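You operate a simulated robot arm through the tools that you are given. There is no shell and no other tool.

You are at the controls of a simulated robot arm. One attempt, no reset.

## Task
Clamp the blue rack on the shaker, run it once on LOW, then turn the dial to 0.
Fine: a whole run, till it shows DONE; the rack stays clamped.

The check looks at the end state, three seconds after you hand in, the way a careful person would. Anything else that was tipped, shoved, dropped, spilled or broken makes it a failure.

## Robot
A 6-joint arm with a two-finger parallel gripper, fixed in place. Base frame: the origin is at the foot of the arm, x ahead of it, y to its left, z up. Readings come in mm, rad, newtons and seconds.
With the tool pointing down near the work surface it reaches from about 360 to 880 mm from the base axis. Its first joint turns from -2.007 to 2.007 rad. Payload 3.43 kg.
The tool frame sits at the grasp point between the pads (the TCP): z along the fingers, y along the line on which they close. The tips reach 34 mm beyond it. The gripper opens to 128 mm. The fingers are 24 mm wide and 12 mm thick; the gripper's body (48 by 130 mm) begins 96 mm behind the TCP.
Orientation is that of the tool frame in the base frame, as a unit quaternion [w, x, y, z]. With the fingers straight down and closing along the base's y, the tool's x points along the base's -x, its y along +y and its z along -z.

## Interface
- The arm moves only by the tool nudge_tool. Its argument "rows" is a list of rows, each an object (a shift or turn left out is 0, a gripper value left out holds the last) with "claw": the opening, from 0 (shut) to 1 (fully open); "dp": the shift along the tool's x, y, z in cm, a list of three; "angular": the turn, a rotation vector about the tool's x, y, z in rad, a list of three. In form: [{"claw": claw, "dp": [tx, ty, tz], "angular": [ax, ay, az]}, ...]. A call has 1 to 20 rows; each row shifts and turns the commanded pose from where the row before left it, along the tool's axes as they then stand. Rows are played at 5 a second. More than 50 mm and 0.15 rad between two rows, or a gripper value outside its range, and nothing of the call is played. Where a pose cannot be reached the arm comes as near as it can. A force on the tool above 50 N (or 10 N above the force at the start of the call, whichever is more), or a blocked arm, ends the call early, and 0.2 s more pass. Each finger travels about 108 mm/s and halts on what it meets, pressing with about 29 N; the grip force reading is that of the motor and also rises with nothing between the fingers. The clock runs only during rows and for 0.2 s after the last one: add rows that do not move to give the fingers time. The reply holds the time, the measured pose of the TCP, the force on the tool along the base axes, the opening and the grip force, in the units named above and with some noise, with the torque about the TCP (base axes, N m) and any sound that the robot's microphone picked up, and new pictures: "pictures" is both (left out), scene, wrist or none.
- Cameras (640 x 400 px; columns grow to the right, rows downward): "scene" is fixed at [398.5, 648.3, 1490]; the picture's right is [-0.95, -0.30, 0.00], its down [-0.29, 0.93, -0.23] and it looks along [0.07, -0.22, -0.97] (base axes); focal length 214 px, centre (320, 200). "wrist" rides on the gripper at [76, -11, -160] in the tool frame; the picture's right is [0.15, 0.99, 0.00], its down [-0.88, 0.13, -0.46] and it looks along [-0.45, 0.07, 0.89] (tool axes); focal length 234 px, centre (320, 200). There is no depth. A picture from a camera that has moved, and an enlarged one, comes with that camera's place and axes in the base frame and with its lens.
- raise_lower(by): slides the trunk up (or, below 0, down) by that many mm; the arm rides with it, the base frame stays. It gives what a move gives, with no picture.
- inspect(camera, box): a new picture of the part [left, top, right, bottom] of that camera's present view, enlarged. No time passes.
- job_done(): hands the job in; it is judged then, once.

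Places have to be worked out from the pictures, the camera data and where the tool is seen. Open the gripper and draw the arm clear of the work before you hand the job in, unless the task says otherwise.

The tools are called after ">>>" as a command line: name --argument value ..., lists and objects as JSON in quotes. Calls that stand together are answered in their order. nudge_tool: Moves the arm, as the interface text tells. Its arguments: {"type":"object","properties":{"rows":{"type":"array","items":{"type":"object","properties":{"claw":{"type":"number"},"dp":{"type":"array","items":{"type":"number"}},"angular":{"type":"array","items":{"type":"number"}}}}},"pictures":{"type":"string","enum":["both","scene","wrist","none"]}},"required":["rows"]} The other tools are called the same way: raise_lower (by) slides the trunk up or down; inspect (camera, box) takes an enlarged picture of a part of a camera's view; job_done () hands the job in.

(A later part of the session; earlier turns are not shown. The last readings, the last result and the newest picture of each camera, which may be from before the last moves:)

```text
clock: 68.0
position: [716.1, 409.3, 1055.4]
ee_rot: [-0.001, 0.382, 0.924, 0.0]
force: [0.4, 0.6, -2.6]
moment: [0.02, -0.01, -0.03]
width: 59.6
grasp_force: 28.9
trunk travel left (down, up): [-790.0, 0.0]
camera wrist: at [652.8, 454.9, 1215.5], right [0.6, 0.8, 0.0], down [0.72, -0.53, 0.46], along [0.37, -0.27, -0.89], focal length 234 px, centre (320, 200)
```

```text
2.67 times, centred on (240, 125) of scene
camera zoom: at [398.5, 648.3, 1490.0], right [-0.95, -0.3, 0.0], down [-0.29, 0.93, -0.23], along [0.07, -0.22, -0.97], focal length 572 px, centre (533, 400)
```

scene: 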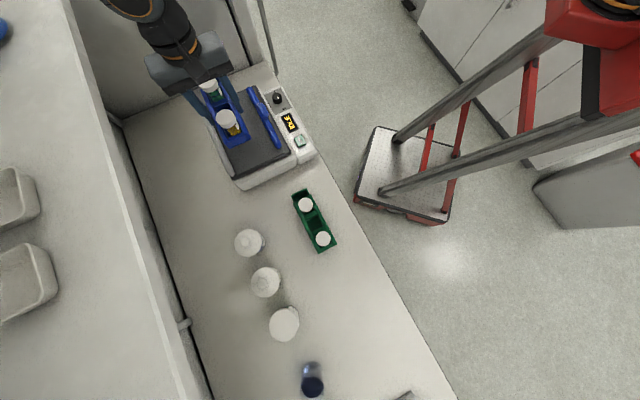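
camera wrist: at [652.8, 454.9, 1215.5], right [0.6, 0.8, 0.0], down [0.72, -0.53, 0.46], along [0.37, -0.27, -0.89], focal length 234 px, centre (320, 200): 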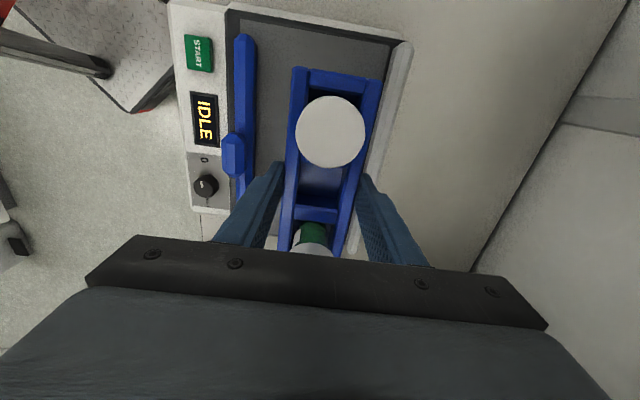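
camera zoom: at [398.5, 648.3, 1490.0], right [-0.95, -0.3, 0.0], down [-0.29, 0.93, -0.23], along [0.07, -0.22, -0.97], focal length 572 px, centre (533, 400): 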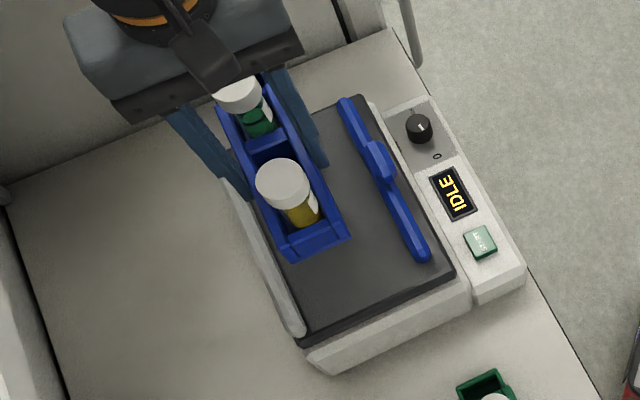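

The rack hangs above the free part of the plate, between the parked bar and the rail. I shift 4 mm outward and lower to TCP z≈990, then continue with fine steps.

>>> nudge_tool --rows '[{"dp": [0, 0.4, 0.5]}, {"dp": [0, 0, 1.2]}, {"dp": [0, 0, 1.5]}, {"dp": [0, 0, 1.5]}, {"dp": [0, 0, 1.0]}, {"dp": [0, 0, 0.6]}, {"dp": [0, 0, 0]}]'

>>> inspect --camera "wrist" --box '[180, 20, 480, 270]'

>>> inspect --camera "scene" --box '[170, 50, 310, 200]'

```text
clock: 69.7
position: [717.2, 414.0, 993.3]
ee_rot: [0.001, 0.383, 0.924, 0.0]
force: [0.4, -0.7, -1.4]
moment: [0.01, 0.02, -0.04]
width: 59.1
grasp_force: 29.4
trunk travel left (down, up): [-790.0, 0.0]
camera wrist: at [654.6, 458.3, 1153.1], right [0.6, 0.8, 0.0], down [0.72, -0.53, 0.46], along [0.37, -0.27, -0.89], focal length 234 px, centre (320, 200)
```

scene: 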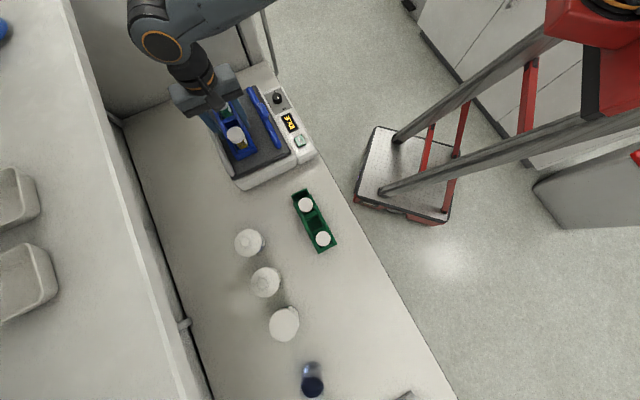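
wrist: 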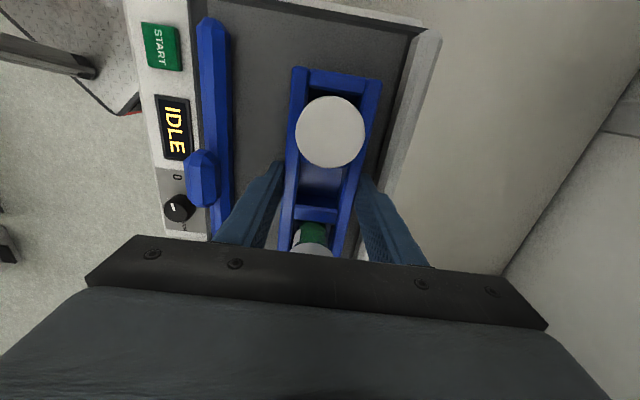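

```text
1.60 times, centred on (330, 145) of wrist
camera zoom: at [654.6, 458.3, 1153.1], right [0.6, 0.8, 0.0], down [0.72, -0.53, 0.46], along [0.37, -0.27, -0.89], focal length 375 px, centre (304, 288)
```

zoom: 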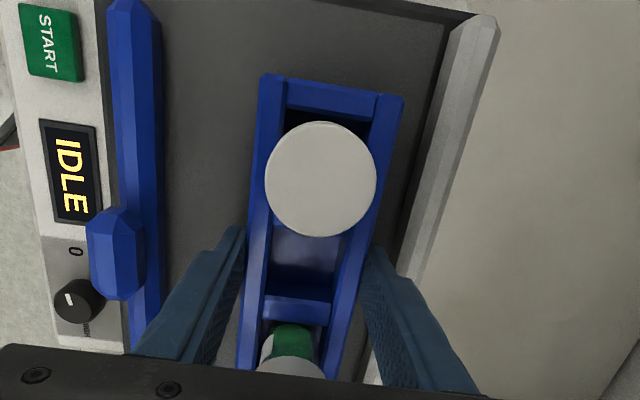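

```text
2.67 times, centred on (240, 125) of scene
camera zoom: at [398.5, 648.3, 1490.0], right [-0.95, -0.3, 0.0], down [-0.29, 0.93, -0.23], along [0.07, -0.22, -0.97], focal length 572 px, centre (533, 400)
```

zoom: 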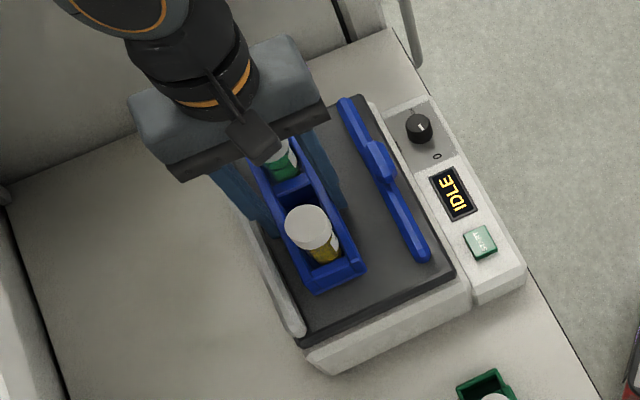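

Clearances look good on both sides. I keep lowering in small steps and watch for the plate.

>>> nudge_tool --rows '[{"dp": [0, 0, 0.3]}, {"dp": [0, 0, 0.3]}, {"dp": [0, 0, 0.3]}, {"dp": [0, 0, 0]}]' --pictures "none"

>>> nudge_tool --rows '[{"dp": [0, 0, 0.2]}, {"dp": [0, 0, 0.2]}, {"dp": [0, 0, 0]}]' --pictures "none"

>>> nudge_tool --rows '[{"dp": [0, 0, 0.2]}, {"dp": [0, 0, 0]}]' --pictures "none"

```text
clock: 70.7
position: [719.4, 411.7, 986.8]
ee_rot: [0.002, 0.383, 0.924, 0.001]
force: [-2.4, 0.0, 30.2]
moment: [-0.43, 0.61, -0.23]
width: 59.8
grasp_force: 29.6
trunk travel left (down, up): [-790.0, 0.0]
```

```text
clock: 71.2
position: [720.5, 412.3, 987.6]
ee_rot: [0.004, 0.382, 0.924, 0.004]
force: [1.0, 2.1, 10.8]
moment: [0.16, 0.55, -0.11]
width: 59.5
grasp_force: 29.0
trunk travel left (down, up): [-790.0, 0.0]
stopped in row 2: the force on the tool passed its limit at 51 N (the readings are from after the stop); the commanded pose is now the measured one
```

```text
clock: 71.8
position: [721.4, 413.8, 986.8]
ee_rot: [0.004, 0.383, 0.924, 0.005]
force: [0.0, 0.5, 36.4]
moment: [-0.55, 0.98, -0.18]
width: 59.7
grasp_force: 28.9
trunk travel left (down, up): [-790.0, 0.0]
```

The rack touched the plate at TCP z≈987 with about 36 N on it. I ease up slightly and open the fingers just enough to release it.

>>> nudge_tool --rows '[{"dp": [0, 0, -0.15]}, {"dp": [0, 0, 0]}, {"claw": 0.46}, {"claw": 0.49}, {"claw": 0.52}, {"claw": 0.52}]'

>>> inspect --camera "wrist" --box '[180, 20, 480, 270]'

>>> inspect --camera "scene" --box '[170, 50, 310, 200]'

```text
clock: 73.2
position: [720.6, 411.6, 983.4]
ee_rot: [0.002, 0.383, 0.924, 0.002]
force: [0.4, -0.1, -0.6]
moment: [-0.07, -0.01, -0.04]
width: 66.8
grasp_force: 0.0
trunk travel left (down, up): [-790.0, 0.0]
camera wrist: at [656.0, 457.3, 1143.4], right [0.6, 0.8, 0.0], down [0.71, -0.53, 0.46], along [0.37, -0.27, -0.89], focal length 234 px, centre (320, 200)
```

scene: 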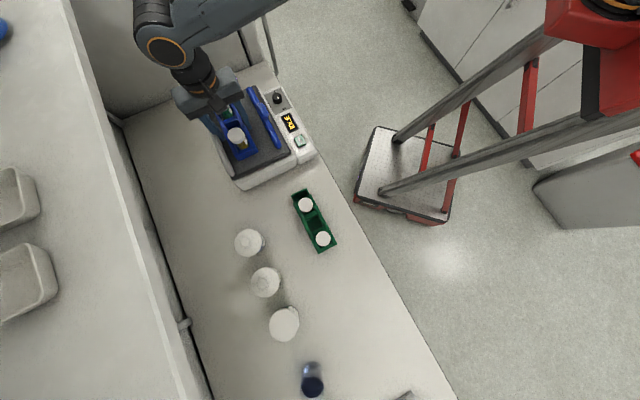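
wrist: 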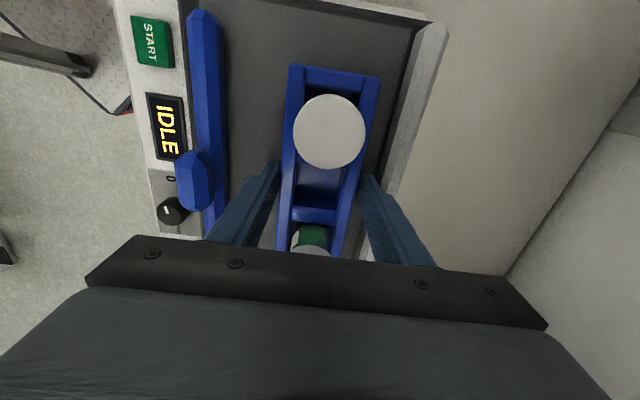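

```text
1.60 times, centred on (330, 145) of wrist
camera zoom: at [656.0, 457.3, 1143.4], right [0.6, 0.8, 0.0], down [0.71, -0.53, 0.46], along [0.37, -0.27, -0.89], focal length 375 px, centre (304, 288)
```

zoom: 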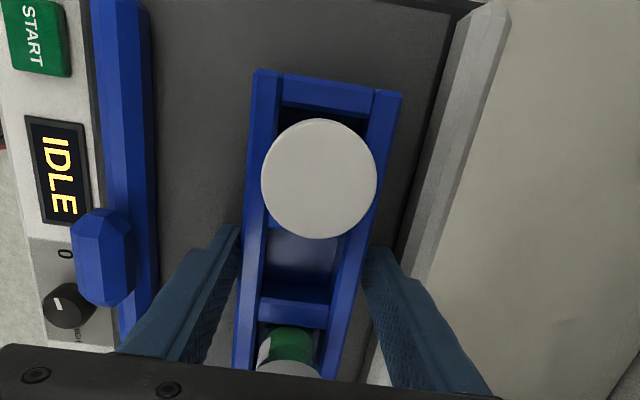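

```text
2.67 times, centred on (240, 125) of scene
camera zoom: at [398.5, 648.3, 1490.0], right [-0.95, -0.3, 0.0], down [-0.29, 0.93, -0.23], along [0.07, -0.22, -0.97], focal length 572 px, centre (533, 400)
```

zoom: 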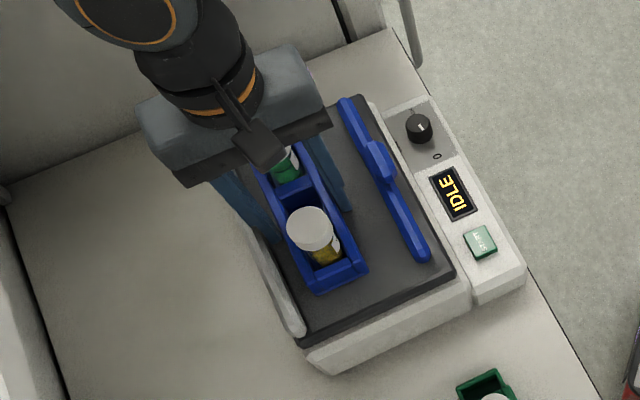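

The rack stands on the plate (near edge N≈766, far edge ≈825, rim z≈976). I centre the fingers, open a touch more, and rise straight up clear of the caps.

>>> nudge_tool --rows '[{"claw": 0.55, "dp": [0, -0.25, 0]}, {"dp": [0, 0, 0]}, {"dp": [0, 0, -1]}, {"dp": [0, 0, -2]}, {"dp": [0, 0, -3]}, {"dp": [0, 0, -3]}, {"dp": [0, 0, 0]}]'

>>> inspect --camera "wrist" --box '[180, 20, 480, 270]'

>>> inspect --camera "scene" --box '[190, 60, 310, 190]'

```text
clock: 74.8
position: [718.6, 411.2, 1074.1]
ee_rot: [0.002, 0.382, 0.924, 0.004]
force: [0.2, 0.2, -1.2]
moment: [-0.02, 0.01, 0.03]
width: 70.6
grasp_force: 0.2
trunk travel left (down, up): [-790.0, 0.0]
camera wrist: at [654.8, 454.6, 1234.4], right [0.6, 0.8, 0.01], down [0.71, -0.53, 0.46], along [0.37, -0.27, -0.89], focal length 234 px, centre (320, 200)
```

scene: 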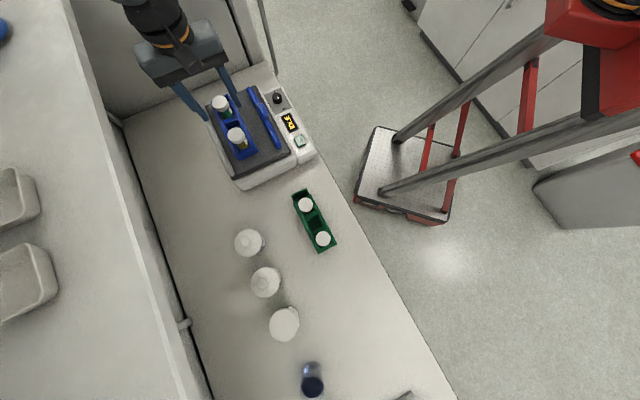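
wrist: 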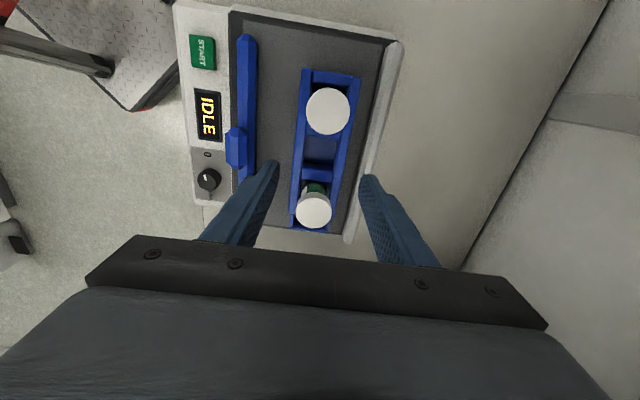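

```text
1.60 times, centred on (330, 145) of wrist
camera zoom: at [654.8, 454.6, 1234.4], right [0.6, 0.8, 0.01], down [0.71, -0.53, 0.46], along [0.37, -0.27, -0.89], focal length 375 px, centre (304, 288)
```

zoom: 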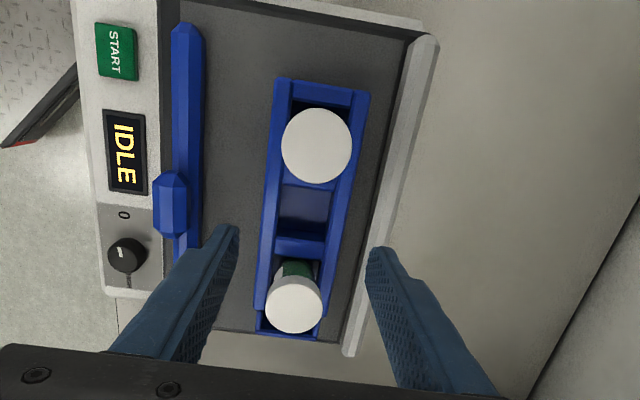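

```text
3.08 times, centred on (250, 125) of scene
camera zoom: at [398.5, 648.3, 1490.0], right [-0.95, -0.3, 0.0], down [-0.29, 0.93, -0.23], along [0.07, -0.22, -0.97], focal length 660 px, centre (535, 431)
```

zoom: 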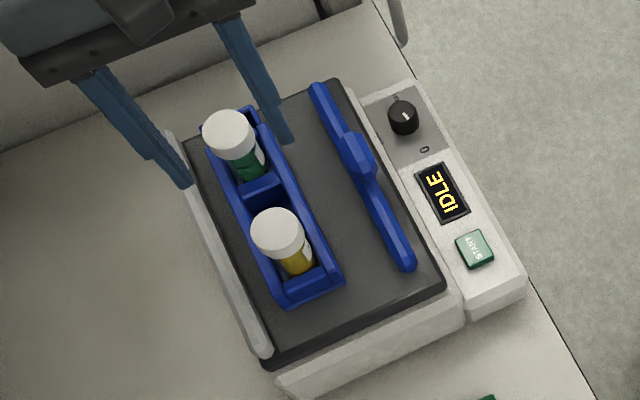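

The rack stands square between bar and rail with its vials seated. I now close the fingers, cross high over to the near side of the handle, and get ready to push the bar outward.

>>> nudge_tool --rows '[{"claw": 0, "dp": [0, -3, -0.5]}, {"dp": [0, -4, 0]}, {"dp": [-0.3, -4, 0]}, {"dp": [0, -1.7, 0]}, {"dp": [0, 0, 0]}]'

>>> inspect --camera "wrist" --box '[200, 20, 500, 270]'

>>> inspect --camera "scene" --box '[190, 60, 310, 190]'

```text
clock: 76.0
position: [629.4, 319.9, 1082.3]
ee_rot: [0.002, 0.383, 0.924, 0.004]
force: [0.1, -0.2, 0.7]
moment: [0.04, -0.01, 0.02]
width: 0.0
grasp_force: 28.6
trunk travel left (down, up): [-790.0, 0.0]
camera wrist: at [565.1, 363.8, 1240.7], right [0.6, 0.8, 0.01], down [0.71, -0.53, 0.46], along [0.37, -0.27, -0.89], focal length 234 px, centre (320, 200)
```

scene: 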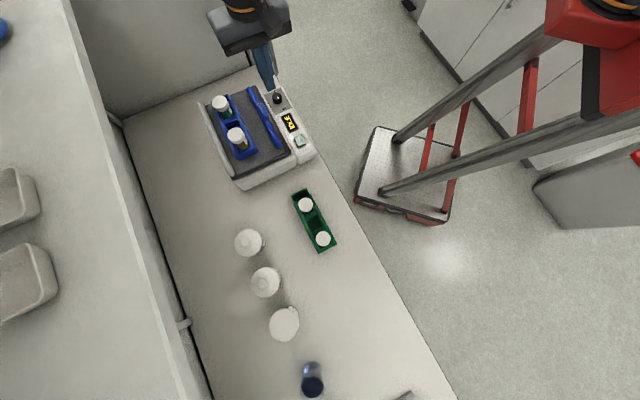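
wrist: 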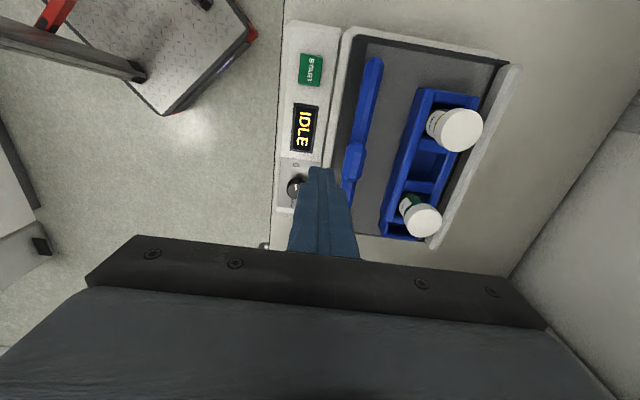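

```text
1.60 times, centred on (350, 145) of wrist
camera zoom: at [565.1, 363.8, 1240.7], right [0.6, 0.8, 0.01], down [0.71, -0.53, 0.46], along [0.37, -0.27, -0.89], focal length 375 px, centre (272, 288)
```

zoom: 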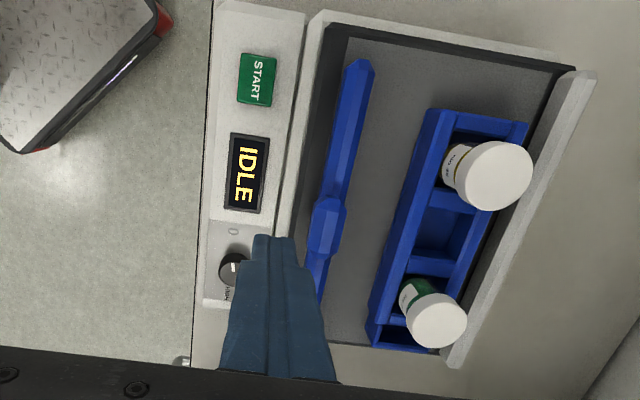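

```text
3.08 times, centred on (250, 125) of scene
camera zoom: at [398.5, 648.3, 1490.0], right [-0.95, -0.3, 0.0], down [-0.29, 0.93, -0.23], along [0.07, -0.22, -0.97], focal length 660 px, centre (535, 431)
```

zoom: 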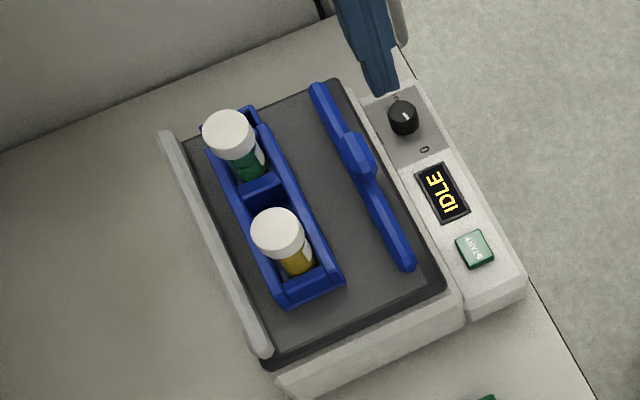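

The closed fingertips are about 14 mm on the near side of the handle (N≈697–720). I lower them to z≈966 beside it.

>>> nudge_tool --rows '[{"dp": [0, 0, 2]}, {"dp": [0, 0, 2]}, {"dp": [0, 0, 2]}, {"dp": [0, 0, 1.2]}, {"dp": [0, 0, 1.0]}, {"dp": [0, 0, 0]}]'

>>> inspect --camera "wrist" --box '[220, 20, 560, 270]'

>>> inspect --camera "scene" --box '[190, 60, 310, 190]'

```text
clock: 77.4
position: [631.8, 318.4, 997.6]
ee_rot: [0.002, 0.383, 0.924, 0.003]
force: [0.6, 0.3, 0.4]
moment: [0.02, 0.01, 0.01]
width: 0.1
grasp_force: 29.2
trunk travel left (down, up): [-790.0, 0.0]
camera wrist: at [567.0, 363.1, 1156.9], right [0.6, 0.8, 0.01], down [0.71, -0.53, 0.46], along [0.37, -0.27, -0.89], focal length 234 px, centre (320, 200)
```

scene: 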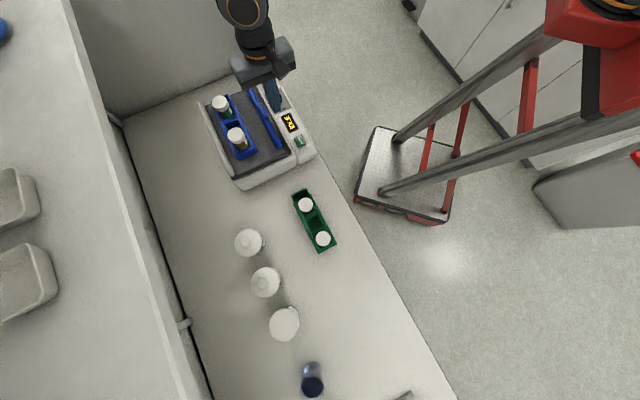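
wrist: 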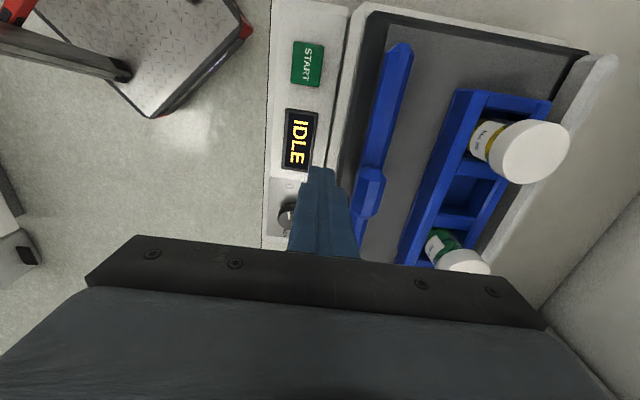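

```text
1.60 times, centred on (390, 145) of wrist
camera zoom: at [567.0, 363.1, 1156.9], right [0.6, 0.8, 0.01], down [0.71, -0.53, 0.46], along [0.37, -0.27, -0.89], focal length 375 px, centre (208, 288)
```

zoom: 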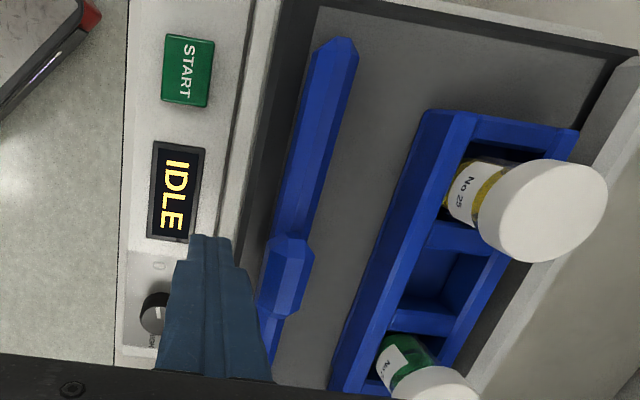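

```text
3.08 times, centred on (250, 125) of scene
camera zoom: at [398.5, 648.3, 1490.0], right [-0.95, -0.3, 0.0], down [-0.29, 0.93, -0.23], along [0.07, -0.22, -0.97], focal length 660 px, centre (535, 431)
```

zoom: 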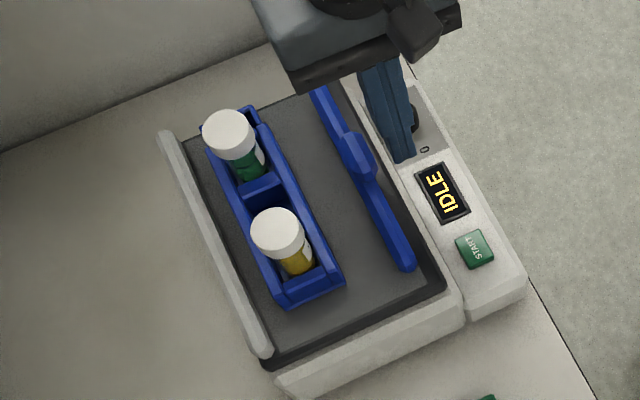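

The fingertips are beside the handle at the right height, with the rack's vials secure. I push the bar outward in small steps, first about 45 mm.

>>> nudge_tool --rows '[{"dp": [0, 0.7, 0]}, {"dp": [0, 0.6, 0]}, {"dp": [0, 0.6, 0]}, {"dp": [0, 0.6, 0]}, {"dp": [0, 0.6, 0]}, {"dp": [0, 0.6, 0]}, {"dp": [0, 0.6, 0]}, {"dp": [0, 0, 0]}]'

>>> inspect --camera "wrist" --box '[220, 20, 500, 270]'

>>> inspect --camera "scene" --box '[190, 60, 310, 190]'

```text
clock: 79.2
position: [661.0, 350.5, 996.6]
ee_rot: [0.002, 0.382, 0.924, 0.003]
force: [-0.4, -0.4, -0.2]
moment: [-0.02, 0.06, -0.02]
width: 0.2
grasp_force: 29.0
trunk travel left (down, up): [-790.0, 0.0]
camera wrist: at [597.5, 395.2, 1156.0], right [0.6, 0.8, 0.01], down [0.71, -0.53, 0.46], along [0.37, -0.27, -0.89], focal length 234 px, centre (320, 200)
```

scene: 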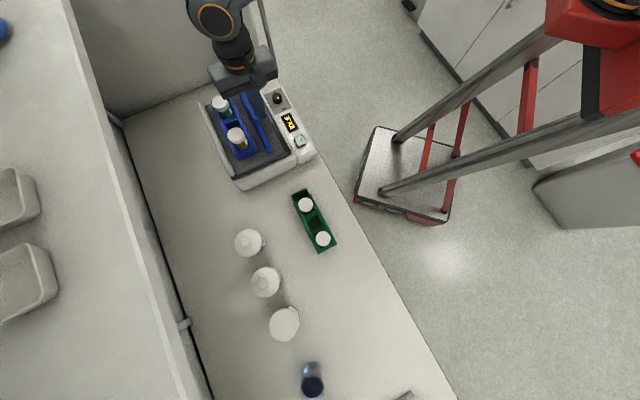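
wrist: 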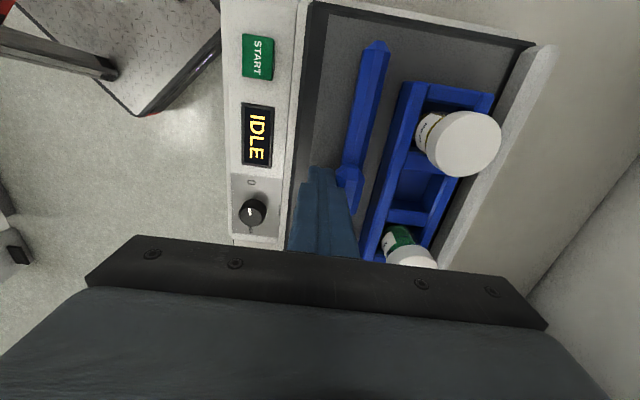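

```text
1.60 times, centred on (360, 145) of wrist
camera zoom: at [597.5, 395.2, 1156.0], right [0.6, 0.8, 0.01], down [0.71, -0.53, 0.46], along [0.37, -0.27, -0.89], focal length 375 px, centre (256, 288)
```

zoom: 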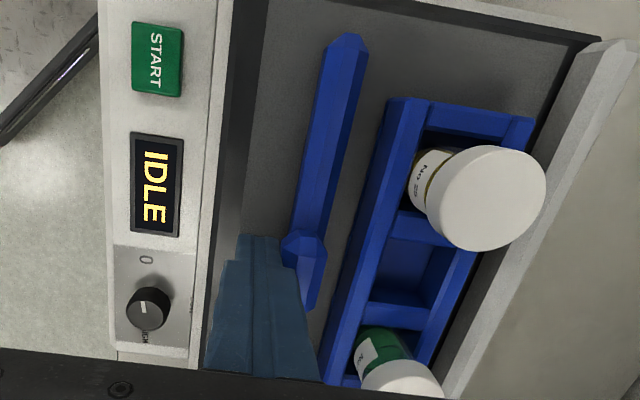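

```text
3.08 times, centred on (250, 125) of scene
camera zoom: at [398.5, 648.3, 1490.0], right [-0.95, -0.3, 0.0], down [-0.29, 0.93, -0.23], along [0.07, -0.22, -0.97], focal length 660 px, centre (535, 431)
```

zoom: 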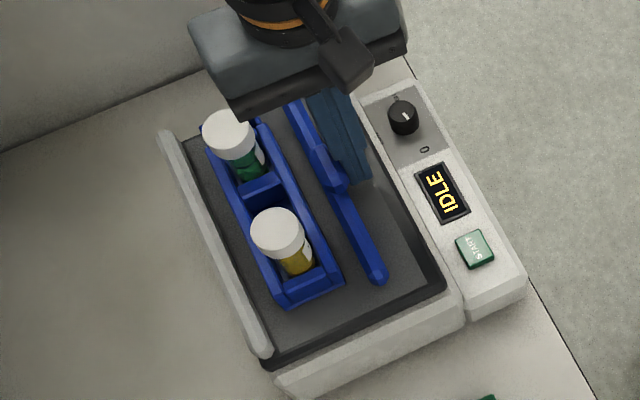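

The bar advances smoothly and is nearly at the rack. I keep pushing slowly so that the bar meets the rack and slides it toward the rail.

>>> nudge_tool --rows '[{"dp": [0, 0.5, 0]}, {"dp": [0, 0.5, 0]}, {"dp": [0, 0.5, 0]}, {"dp": [0, 0.4, 0]}, {"dp": [0, 0.4, 0]}, {"dp": [0, 0.4, 0]}, {"dp": [0, 0, 0]}]'

>>> inspect --camera "wrist" --box '[220, 20, 500, 270]'

>>> inspect --camera "scene" --box '[190, 60, 310, 190]'

```text
clock: 80.8
position: [679.7, 370.4, 997.1]
ee_rot: [0.002, 0.382, 0.924, 0.003]
force: [-0.6, -1.8, -0.1]
moment: [0.0, 0.04, 0.0]
width: 0.0
grasp_force: 29.1
trunk travel left (down, up): [-790.0, 0.0]
camera wrist: at [616.2, 414.4, 1156.7], right [0.6, 0.8, 0.01], down [0.71, -0.53, 0.46], along [0.37, -0.27, -0.89], focal length 234 px, centre (320, 200)
```

scene: 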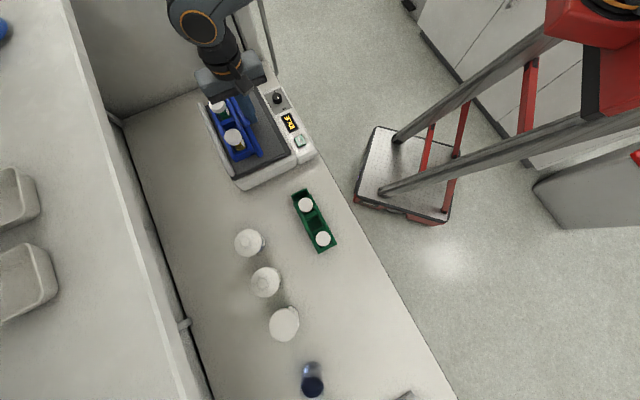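
wrist: 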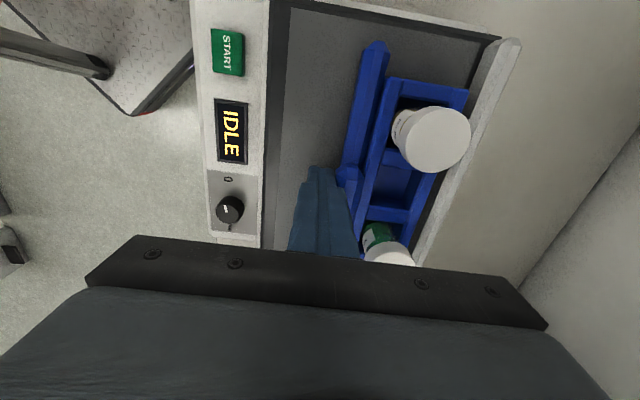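

```text
1.60 times, centred on (360, 145) of wrist
camera zoom: at [616.2, 414.4, 1156.7], right [0.6, 0.8, 0.01], down [0.71, -0.53, 0.46], along [0.37, -0.27, -0.89], focal length 375 px, centre (256, 288)
```

zoom: 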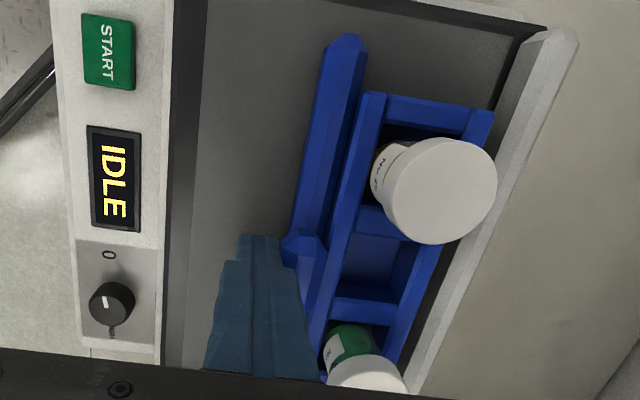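

```text
3.08 times, centred on (250, 125) of scene
camera zoom: at [398.5, 648.3, 1490.0], right [-0.95, -0.3, 0.0], down [-0.29, 0.93, -0.23], along [0.07, -0.22, -0.97], focal length 660 px, centre (535, 431)
```

zoom: 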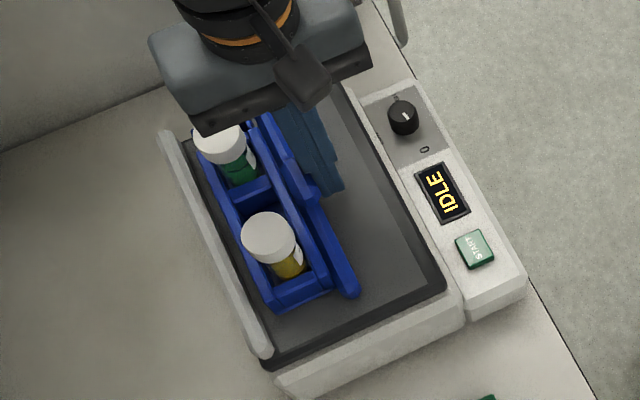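

The bar is against the rack and the rack slides along upright. I continue in 3 mm steps toward the rail.

>>> nudge_tool --rows '[{"dp": [0, 0.3, 0]}, {"dp": [0, 0.3, 0]}, {"dp": [0, 0.3, 0]}, {"dp": [0, 0.3, 0]}, {"dp": [0, 0, 0]}]'

>>> inspect --camera "wrist" --box '[220, 20, 500, 270]'

>>> inspect --camera "scene" --box '[190, 60, 310, 190]'

```text
clock: 82.0
position: [686.6, 378.7, 996.7]
ee_rot: [0.002, 0.383, 0.924, 0.004]
force: [0.0, -1.0, 0.5]
moment: [0.0, -0.03, -0.02]
width: 0.2
grasp_force: 28.9
trunk travel left (down, up): [-790.0, 0.0]
camera wrist: at [623.8, 422.8, 1155.9], right [0.6, 0.8, 0.01], down [0.71, -0.53, 0.46], along [0.37, -0.27, -0.89], focal length 234 px, centre (320, 200)
```

scene: 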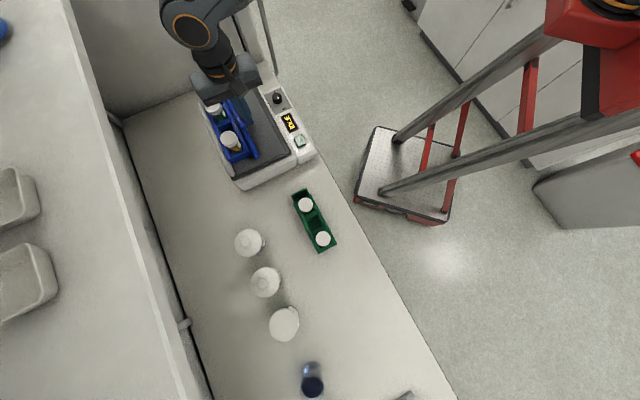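
wrist: 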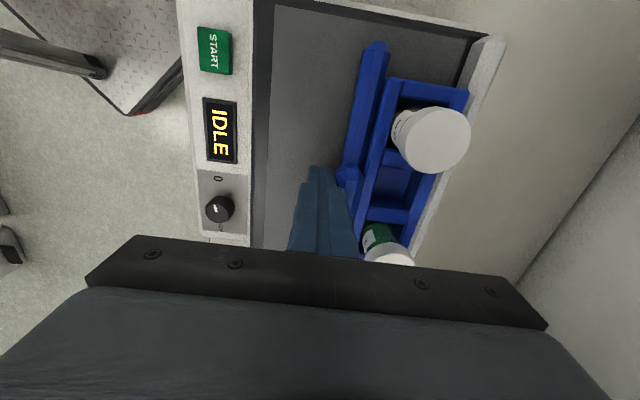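

```text
1.60 times, centred on (360, 145) of wrist
camera zoom: at [623.8, 422.8, 1155.9], right [0.6, 0.8, 0.01], down [0.71, -0.53, 0.46], along [0.37, -0.27, -0.89], focal length 375 px, centre (256, 288)
```

zoom: 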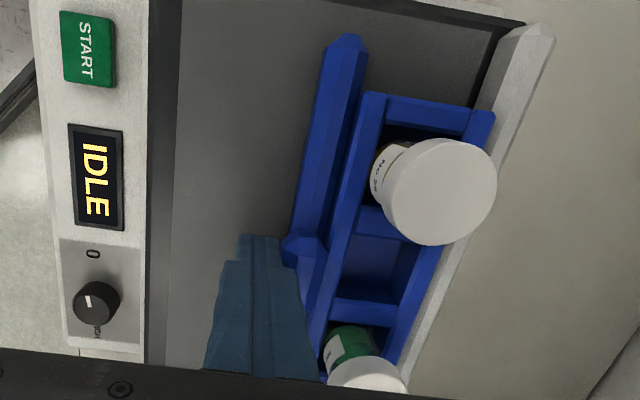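

```text
3.08 times, centred on (250, 125) of scene
camera zoom: at [398.5, 648.3, 1490.0], right [-0.95, -0.3, 0.0], down [-0.29, 0.93, -0.23], along [0.07, -0.22, -0.97], focal length 660 px, centre (535, 431)
```

zoom: 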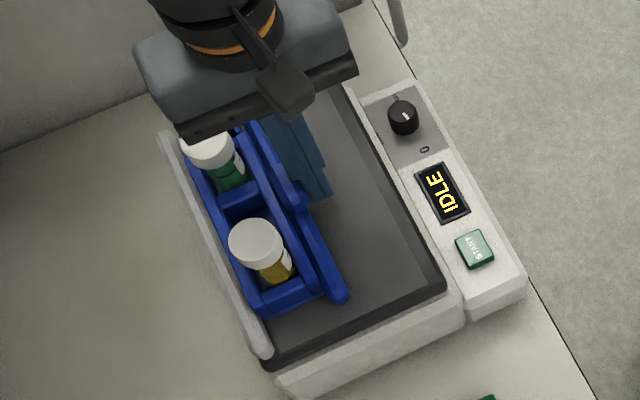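

The rack is almost against the rail and the force is still small. I keep pushing in 2 mm steps until resistance builds.

>>> nudge_tool --rows '[{"dp": [0, 0.2, 0]}, {"dp": [0, 0.2, 0]}, {"dp": [0, 0, 0]}]' --pictures "none"

>>> nudge_tool --rows '[{"dp": [0, 0.2, 0]}, {"dp": [0, 0.2, 0]}, {"dp": [0, 0, 0]}]' --pictures "none"

>>> nudge_tool --rows '[{"dp": [0, 0.2, 0]}, {"dp": [0, 0.2, 0]}, {"dp": [0, 0, 0]}]'

```text
clock: 82.8
position: [690.7, 380.3, 995.7]
ee_rot: [0.002, 0.383, 0.924, 0.002]
force: [-15.6, -15.1, 2.4]
moment: [-0.17, 0.19, -0.01]
width: 0.0
grasp_force: 29.2
trunk travel left (down, up): [-790.0, 0.0]
```

```text
clock: 83.5
position: [689.2, 378.8, 995.8]
ee_rot: [-0.001, 0.382, 0.924, -0.004]
force: [-17.4, -16.6, 17.4]
moment: [0.01, 0.0, 0.01]
width: 0.2
grasp_force: 29.0
trunk travel left (down, up): [-790.0, 0.0]
stopped in row 3: the force on the tool passed its limit at 52 N (the readings are from after the stop); the commanded pose is now the measured one
```

```text
clock: 84.0
position: [690.5, 378.0, 995.8]
ee_rot: [-0.003, 0.384, 0.923, -0.007]
force: [-19.4, -17.5, 18.9]
moment: [0.1, -0.08, 0.01]
width: 0.0
grasp_force: 28.8
trunk travel left (down, up): [-790.0, 0.0]
stopped in row 2: the force on the tool passed its limit at 53 N (the readings are from after the stop); the commanded pose is now the measured one
camera wrist: at [629.1, 424.4, 1155.7], right [0.6, 0.8, -0.01], down [0.72, -0.53, 0.45], along [0.36, -0.28, -0.89], focal length 234 px, centre (320, 200)
```

scene: 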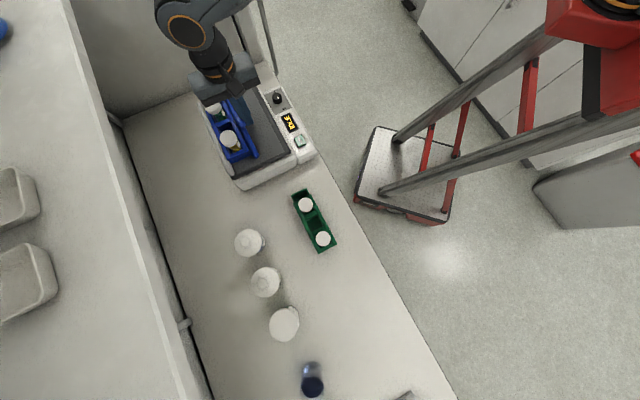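
wrist: 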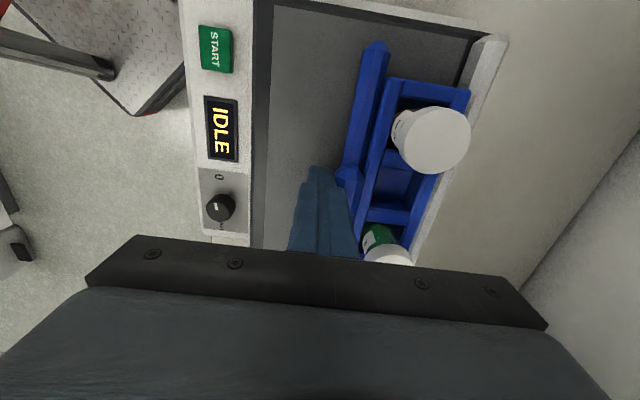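

Resistance rose past 50 N, so the rack is now pinned between bar and rail. I back the fingers off 20 mm and check that the bar stays.

>>> nudge_tool --rows '[{"dp": [0, -0.4, 0]}, {"dp": [0, -0.8, 0]}, {"dp": [0, -0.8, 0]}, {"dp": [0, 0, 0]}]'

>>> inspect --camera "wrist" --box '[220, 20, 500, 270]'

>>> inspect --camera "scene" --box '[190, 60, 310, 190]'

```text
clock: 85.0
position: [678.3, 366.6, 993.0]
ee_rot: [-0.003, 0.383, 0.924, -0.005]
force: [0.6, 0.5, 0.3]
moment: [0.0, -0.01, 0.01]
width: 0.0
grasp_force: 28.8
trunk travel left (down, up): [-790.0, 0.0]
camera wrist: at [615.8, 413.2, 1153.2], right [0.6, 0.8, -0.01], down [0.72, -0.53, 0.45], along [0.36, -0.28, -0.89], focal length 234 px, centre (320, 200)
```

scene: 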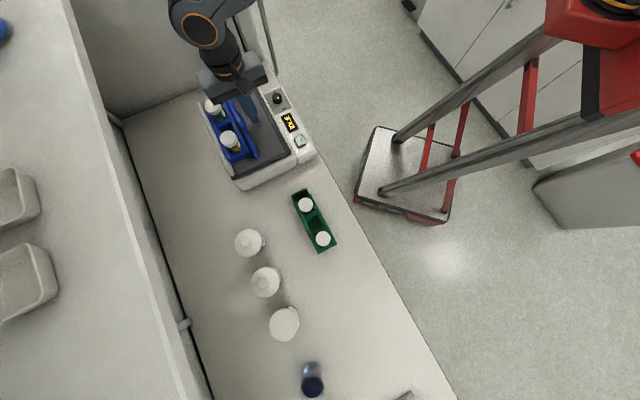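
wrist: 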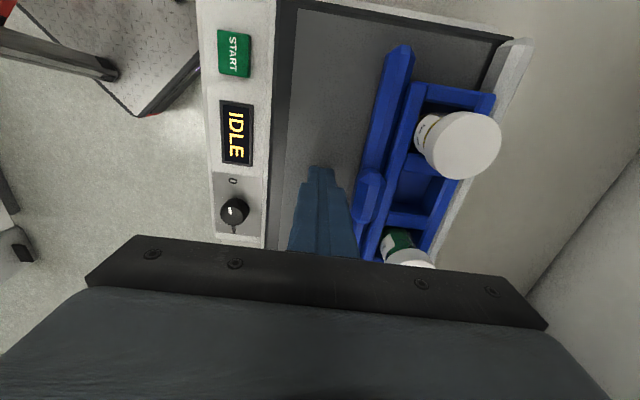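

```text
1.60 times, centred on (360, 145) of wrist
camera zoom: at [615.8, 413.2, 1153.2], right [0.6, 0.8, -0.01], down [0.72, -0.53, 0.45], along [0.36, -0.28, -0.89], focal length 375 px, centre (256, 288)
```

zoom: 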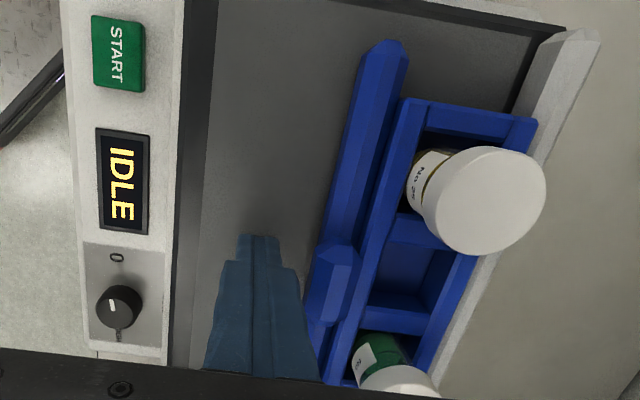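

```text
3.08 times, centred on (250, 125) of scene
camera zoom: at [398.5, 648.3, 1490.0], right [-0.95, -0.3, 0.0], down [-0.29, 0.93, -0.23], along [0.07, -0.22, -0.97], focal length 660 px, centre (535, 431)
```

zoom: 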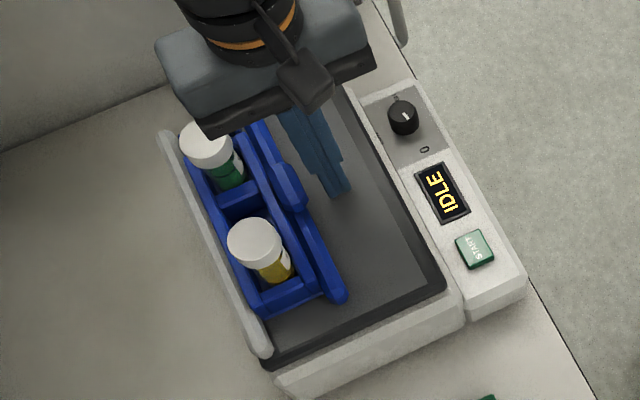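

The bar stays put against the rack, which is held snug against the rail, upright with both vials seated. Now I rise, remove the small tilt, move above the dial, and turn the wrist so the fingers lie along the table for gripping the knob.

>>> nudge_tool --rows '[{"dp": [0, -1.0, -2], "angular": [-0.0115, -0.0017, 0]}, {"dp": [0, -1.5, -3]}, {"dp": [-2, -3, 0]}, {"dp": [-3, -3, 0]}, {"dp": [-2.8, -0.9, 0]}, {"claw": 0.3, "angular": [0, 0, -0.1428]}, {"angular": [0, 0, -0.1428]}, {"angular": [0, 0, -0.1428]}, {"angular": [0, 0, -0.1428]}, {"angular": [0, 0, -0.1428]}, {"angular": [0, 0, -0.1428]}, {"angular": [0, 0, -0.1428]}, {"angular": [0, 0, -0.1428]}, {"angular": [0, 0, -0.1428]}, {"angular": [0, 0, -0.1428]}, {"angular": [0, 0, -0.1428]}, {"dp": [0, 0, 0]}]'

>>> inspect --camera "wrist" --box '[200, 60, 440, 270]'

>>> inspect --camera "scene" --box '[190, 60, 320, 190]'

```text
clock: 88.5
position: [666.1, 244.4, 1042.5]
ee_rot: [0.0, -0.383, 0.924, 0.0]
force: [-0.6, -0.5, 0.7]
moment: [0.04, 0.01, -0.01]
width: 38.3
grasp_force: 0.0
trunk travel left (down, up): [-790.0, 0.0]
camera wrist: at [619.5, 182.1, 1203.6], right [-0.8, 0.6, 0.0], down [0.53, 0.72, 0.46], along [0.27, 0.37, -0.89], focal length 234 px, centre (320, 200)
```

scene: 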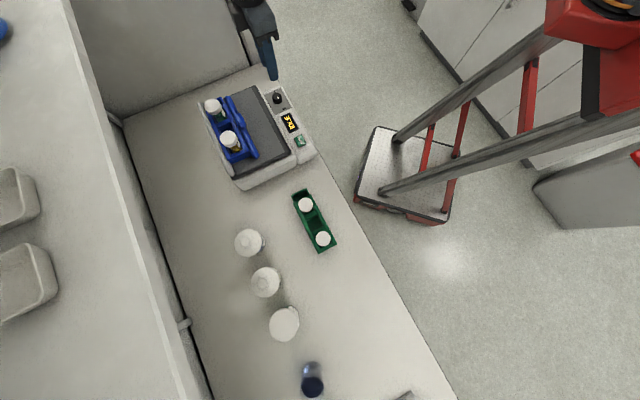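
wrist: 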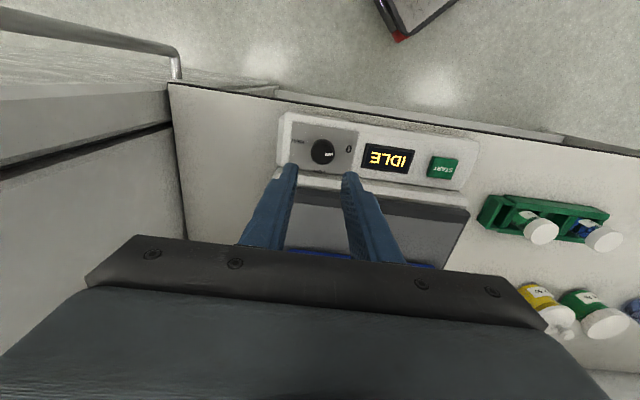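

```text
1.90 times, centred on (320, 165) of wrist
camera zoom: at [619.5, 182.1, 1203.6], right [-0.8, 0.6, 0.0], down [0.53, 0.72, 0.46], along [0.27, 0.37, -0.89], focal length 446 px, centre (320, 267)
```

zoom: 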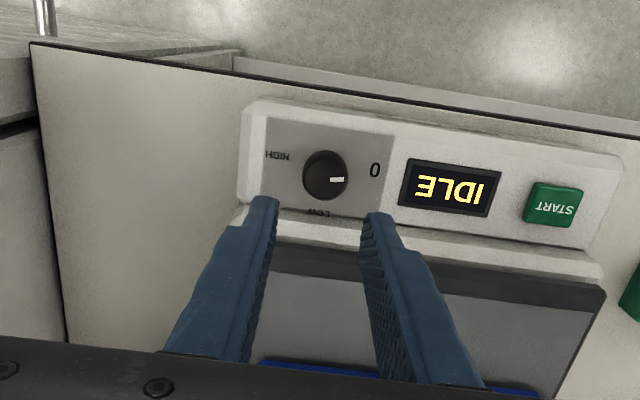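

```text
3.08 times, centred on (255, 125) of scene
camera zoom: at [398.5, 648.3, 1490.0], right [-0.95, -0.3, 0.0], down [-0.29, 0.93, -0.23], along [0.07, -0.22, -0.97], focal length 660 px, centre (520, 431)
```

zoom: 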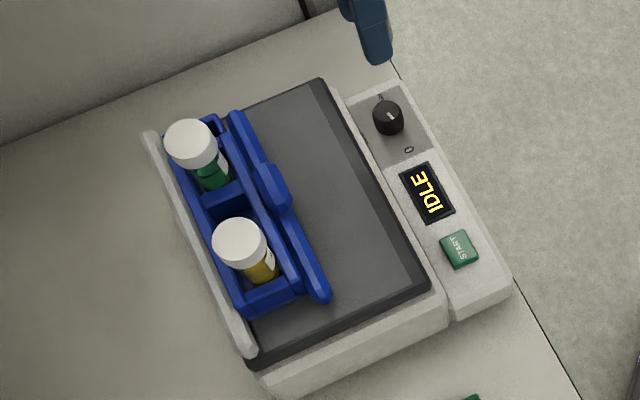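

The clamped rack looks right in the scene view. I zoom in on the dial to measure its centre and pointer accurately.

>>> inspect --camera "wrist" --box '[280, 115, 360, 180]'

>>> inspect --camera "wrist" --box '[270, 100, 490, 200]'

>>> inspect --camera "scene" --box '[260, 80, 310, 155]'

```text
6.15 times, centred on (320, 148) of wrist
camera zoom: at [619.5, 182.1, 1203.6], right [-0.8, 0.6, 0.0], down [0.53, 0.72, 0.46], along [0.27, 0.37, -0.89], focal length 1441 px, centre (320, 523)
```

zoom: 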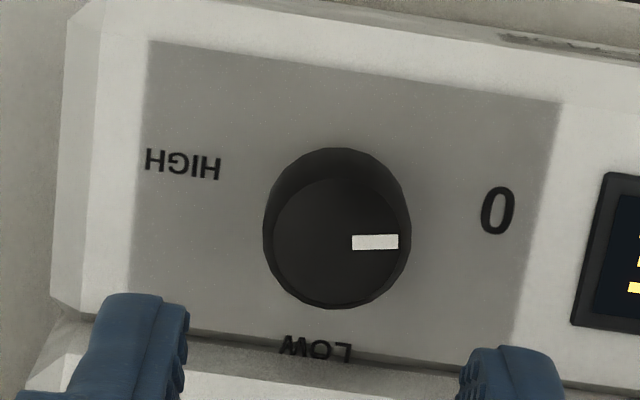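

```text
2.91 times, centred on (380, 150) of wrist
camera zoom: at [619.5, 182.1, 1203.6], right [-0.8, 0.6, 0.0], down [0.53, 0.72, 0.46], along [0.27, 0.37, -0.89], focal length 681 px, centre (146, 346)
```

zoom: 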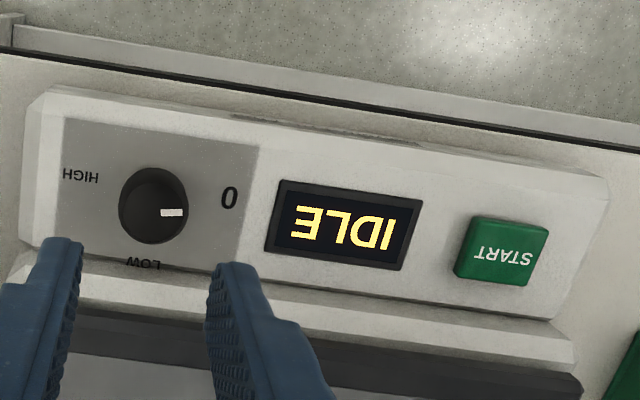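

```text
5.33 times, centred on (285, 118) of scene
camera zoom: at [398.5, 648.3, 1490.0], right [-0.95, -0.3, 0.0], down [-0.29, 0.93, -0.23], along [0.07, -0.22, -0.97], focal length 1144 px, centre (507, 640)
```

zoom: 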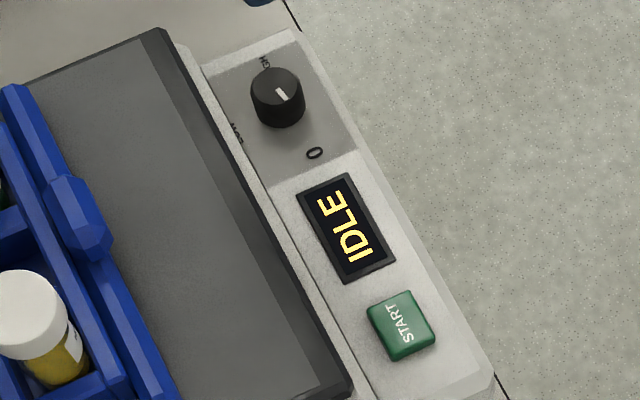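

The dial's top face is about 28 mm across, centred near U≈-294, N≈646, z≈920, with its mark pointing at 0. I open to about 54 mm, shift over it and descend to just above its top.

>>> nudge_tool --rows '[{"claw": 0.42, "dp": [-0.2, 0.4, 0]}, {"dp": [0, 0, 2]}, {"dp": [0, 0, 2]}, {"dp": [0, 0, 2]}, {"dp": [0, 0, 1.2]}, {"dp": [0, 0, 0]}]'

>>> inspect --camera "wrist" --box '[260, 110, 380, 230]'

>>> inspect --camera "scene" --box '[240, 60, 320, 140]'

```text
clock: 90.0
position: [665.3, 248.1, 971.7]
ee_rot: [0.0, -0.382, 0.924, 0.0]
force: [-0.4, 0.7, -0.2]
moment: [-0.01, 0.02, -0.01]
width: 53.7
grasp_force: 0.0
trunk travel left (down, up): [-790.0, 0.0]
camera wrist: at [617.7, 186.8, 1131.3], right [-0.8, 0.6, 0.0], down [0.53, 0.71, 0.46], along [0.27, 0.36, -0.89], focal length 234 px, centre (320, 200)
```

scene: 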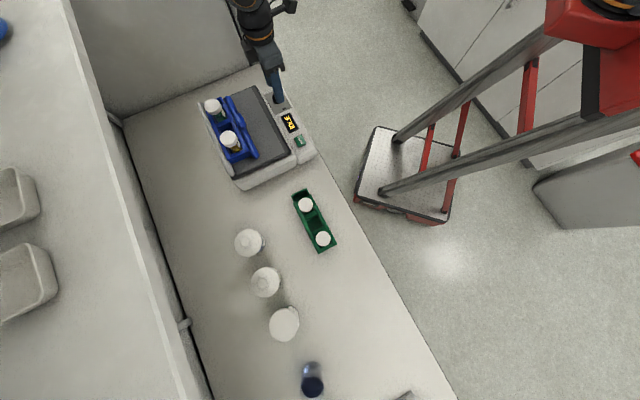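
wrist: 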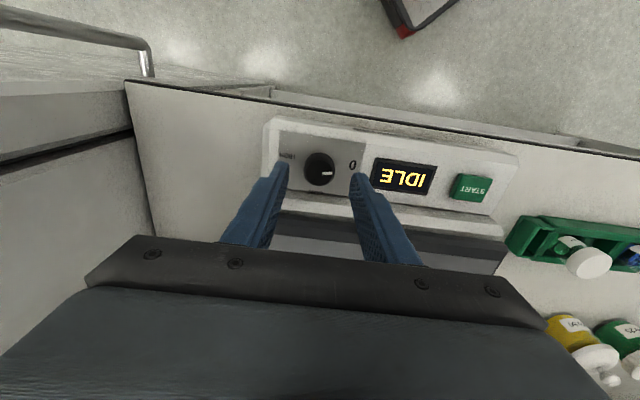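

```text
3.33 times, centred on (320, 170) of wrist
camera zoom: at [617.7, 186.8, 1131.3], right [-0.8, 0.6, 0.0], down [0.53, 0.71, 0.46], along [0.27, 0.36, -0.89], focal length 781 px, centre (320, 300)
```

zoom: 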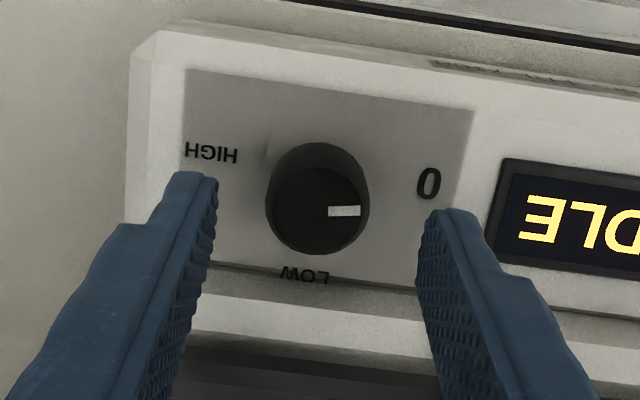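

```text
5.00 times, centred on (280, 100) of scene
camera zoom: at [398.5, 648.3, 1490.0], right [-0.95, -0.3, 0.0], down [-0.29, 0.93, -0.23], along [0.07, -0.22, -0.97], focal length 1072 px, centre (520, 700)
```

zoom: 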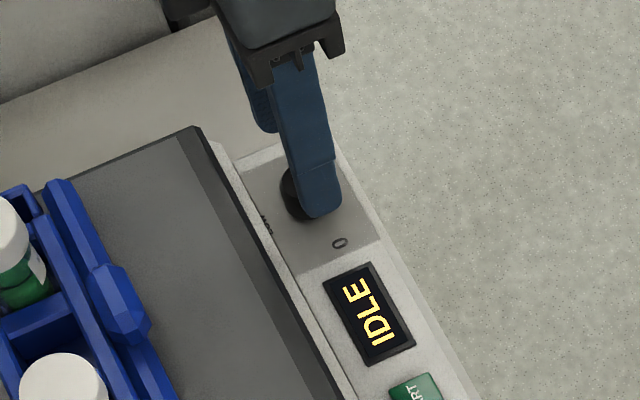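

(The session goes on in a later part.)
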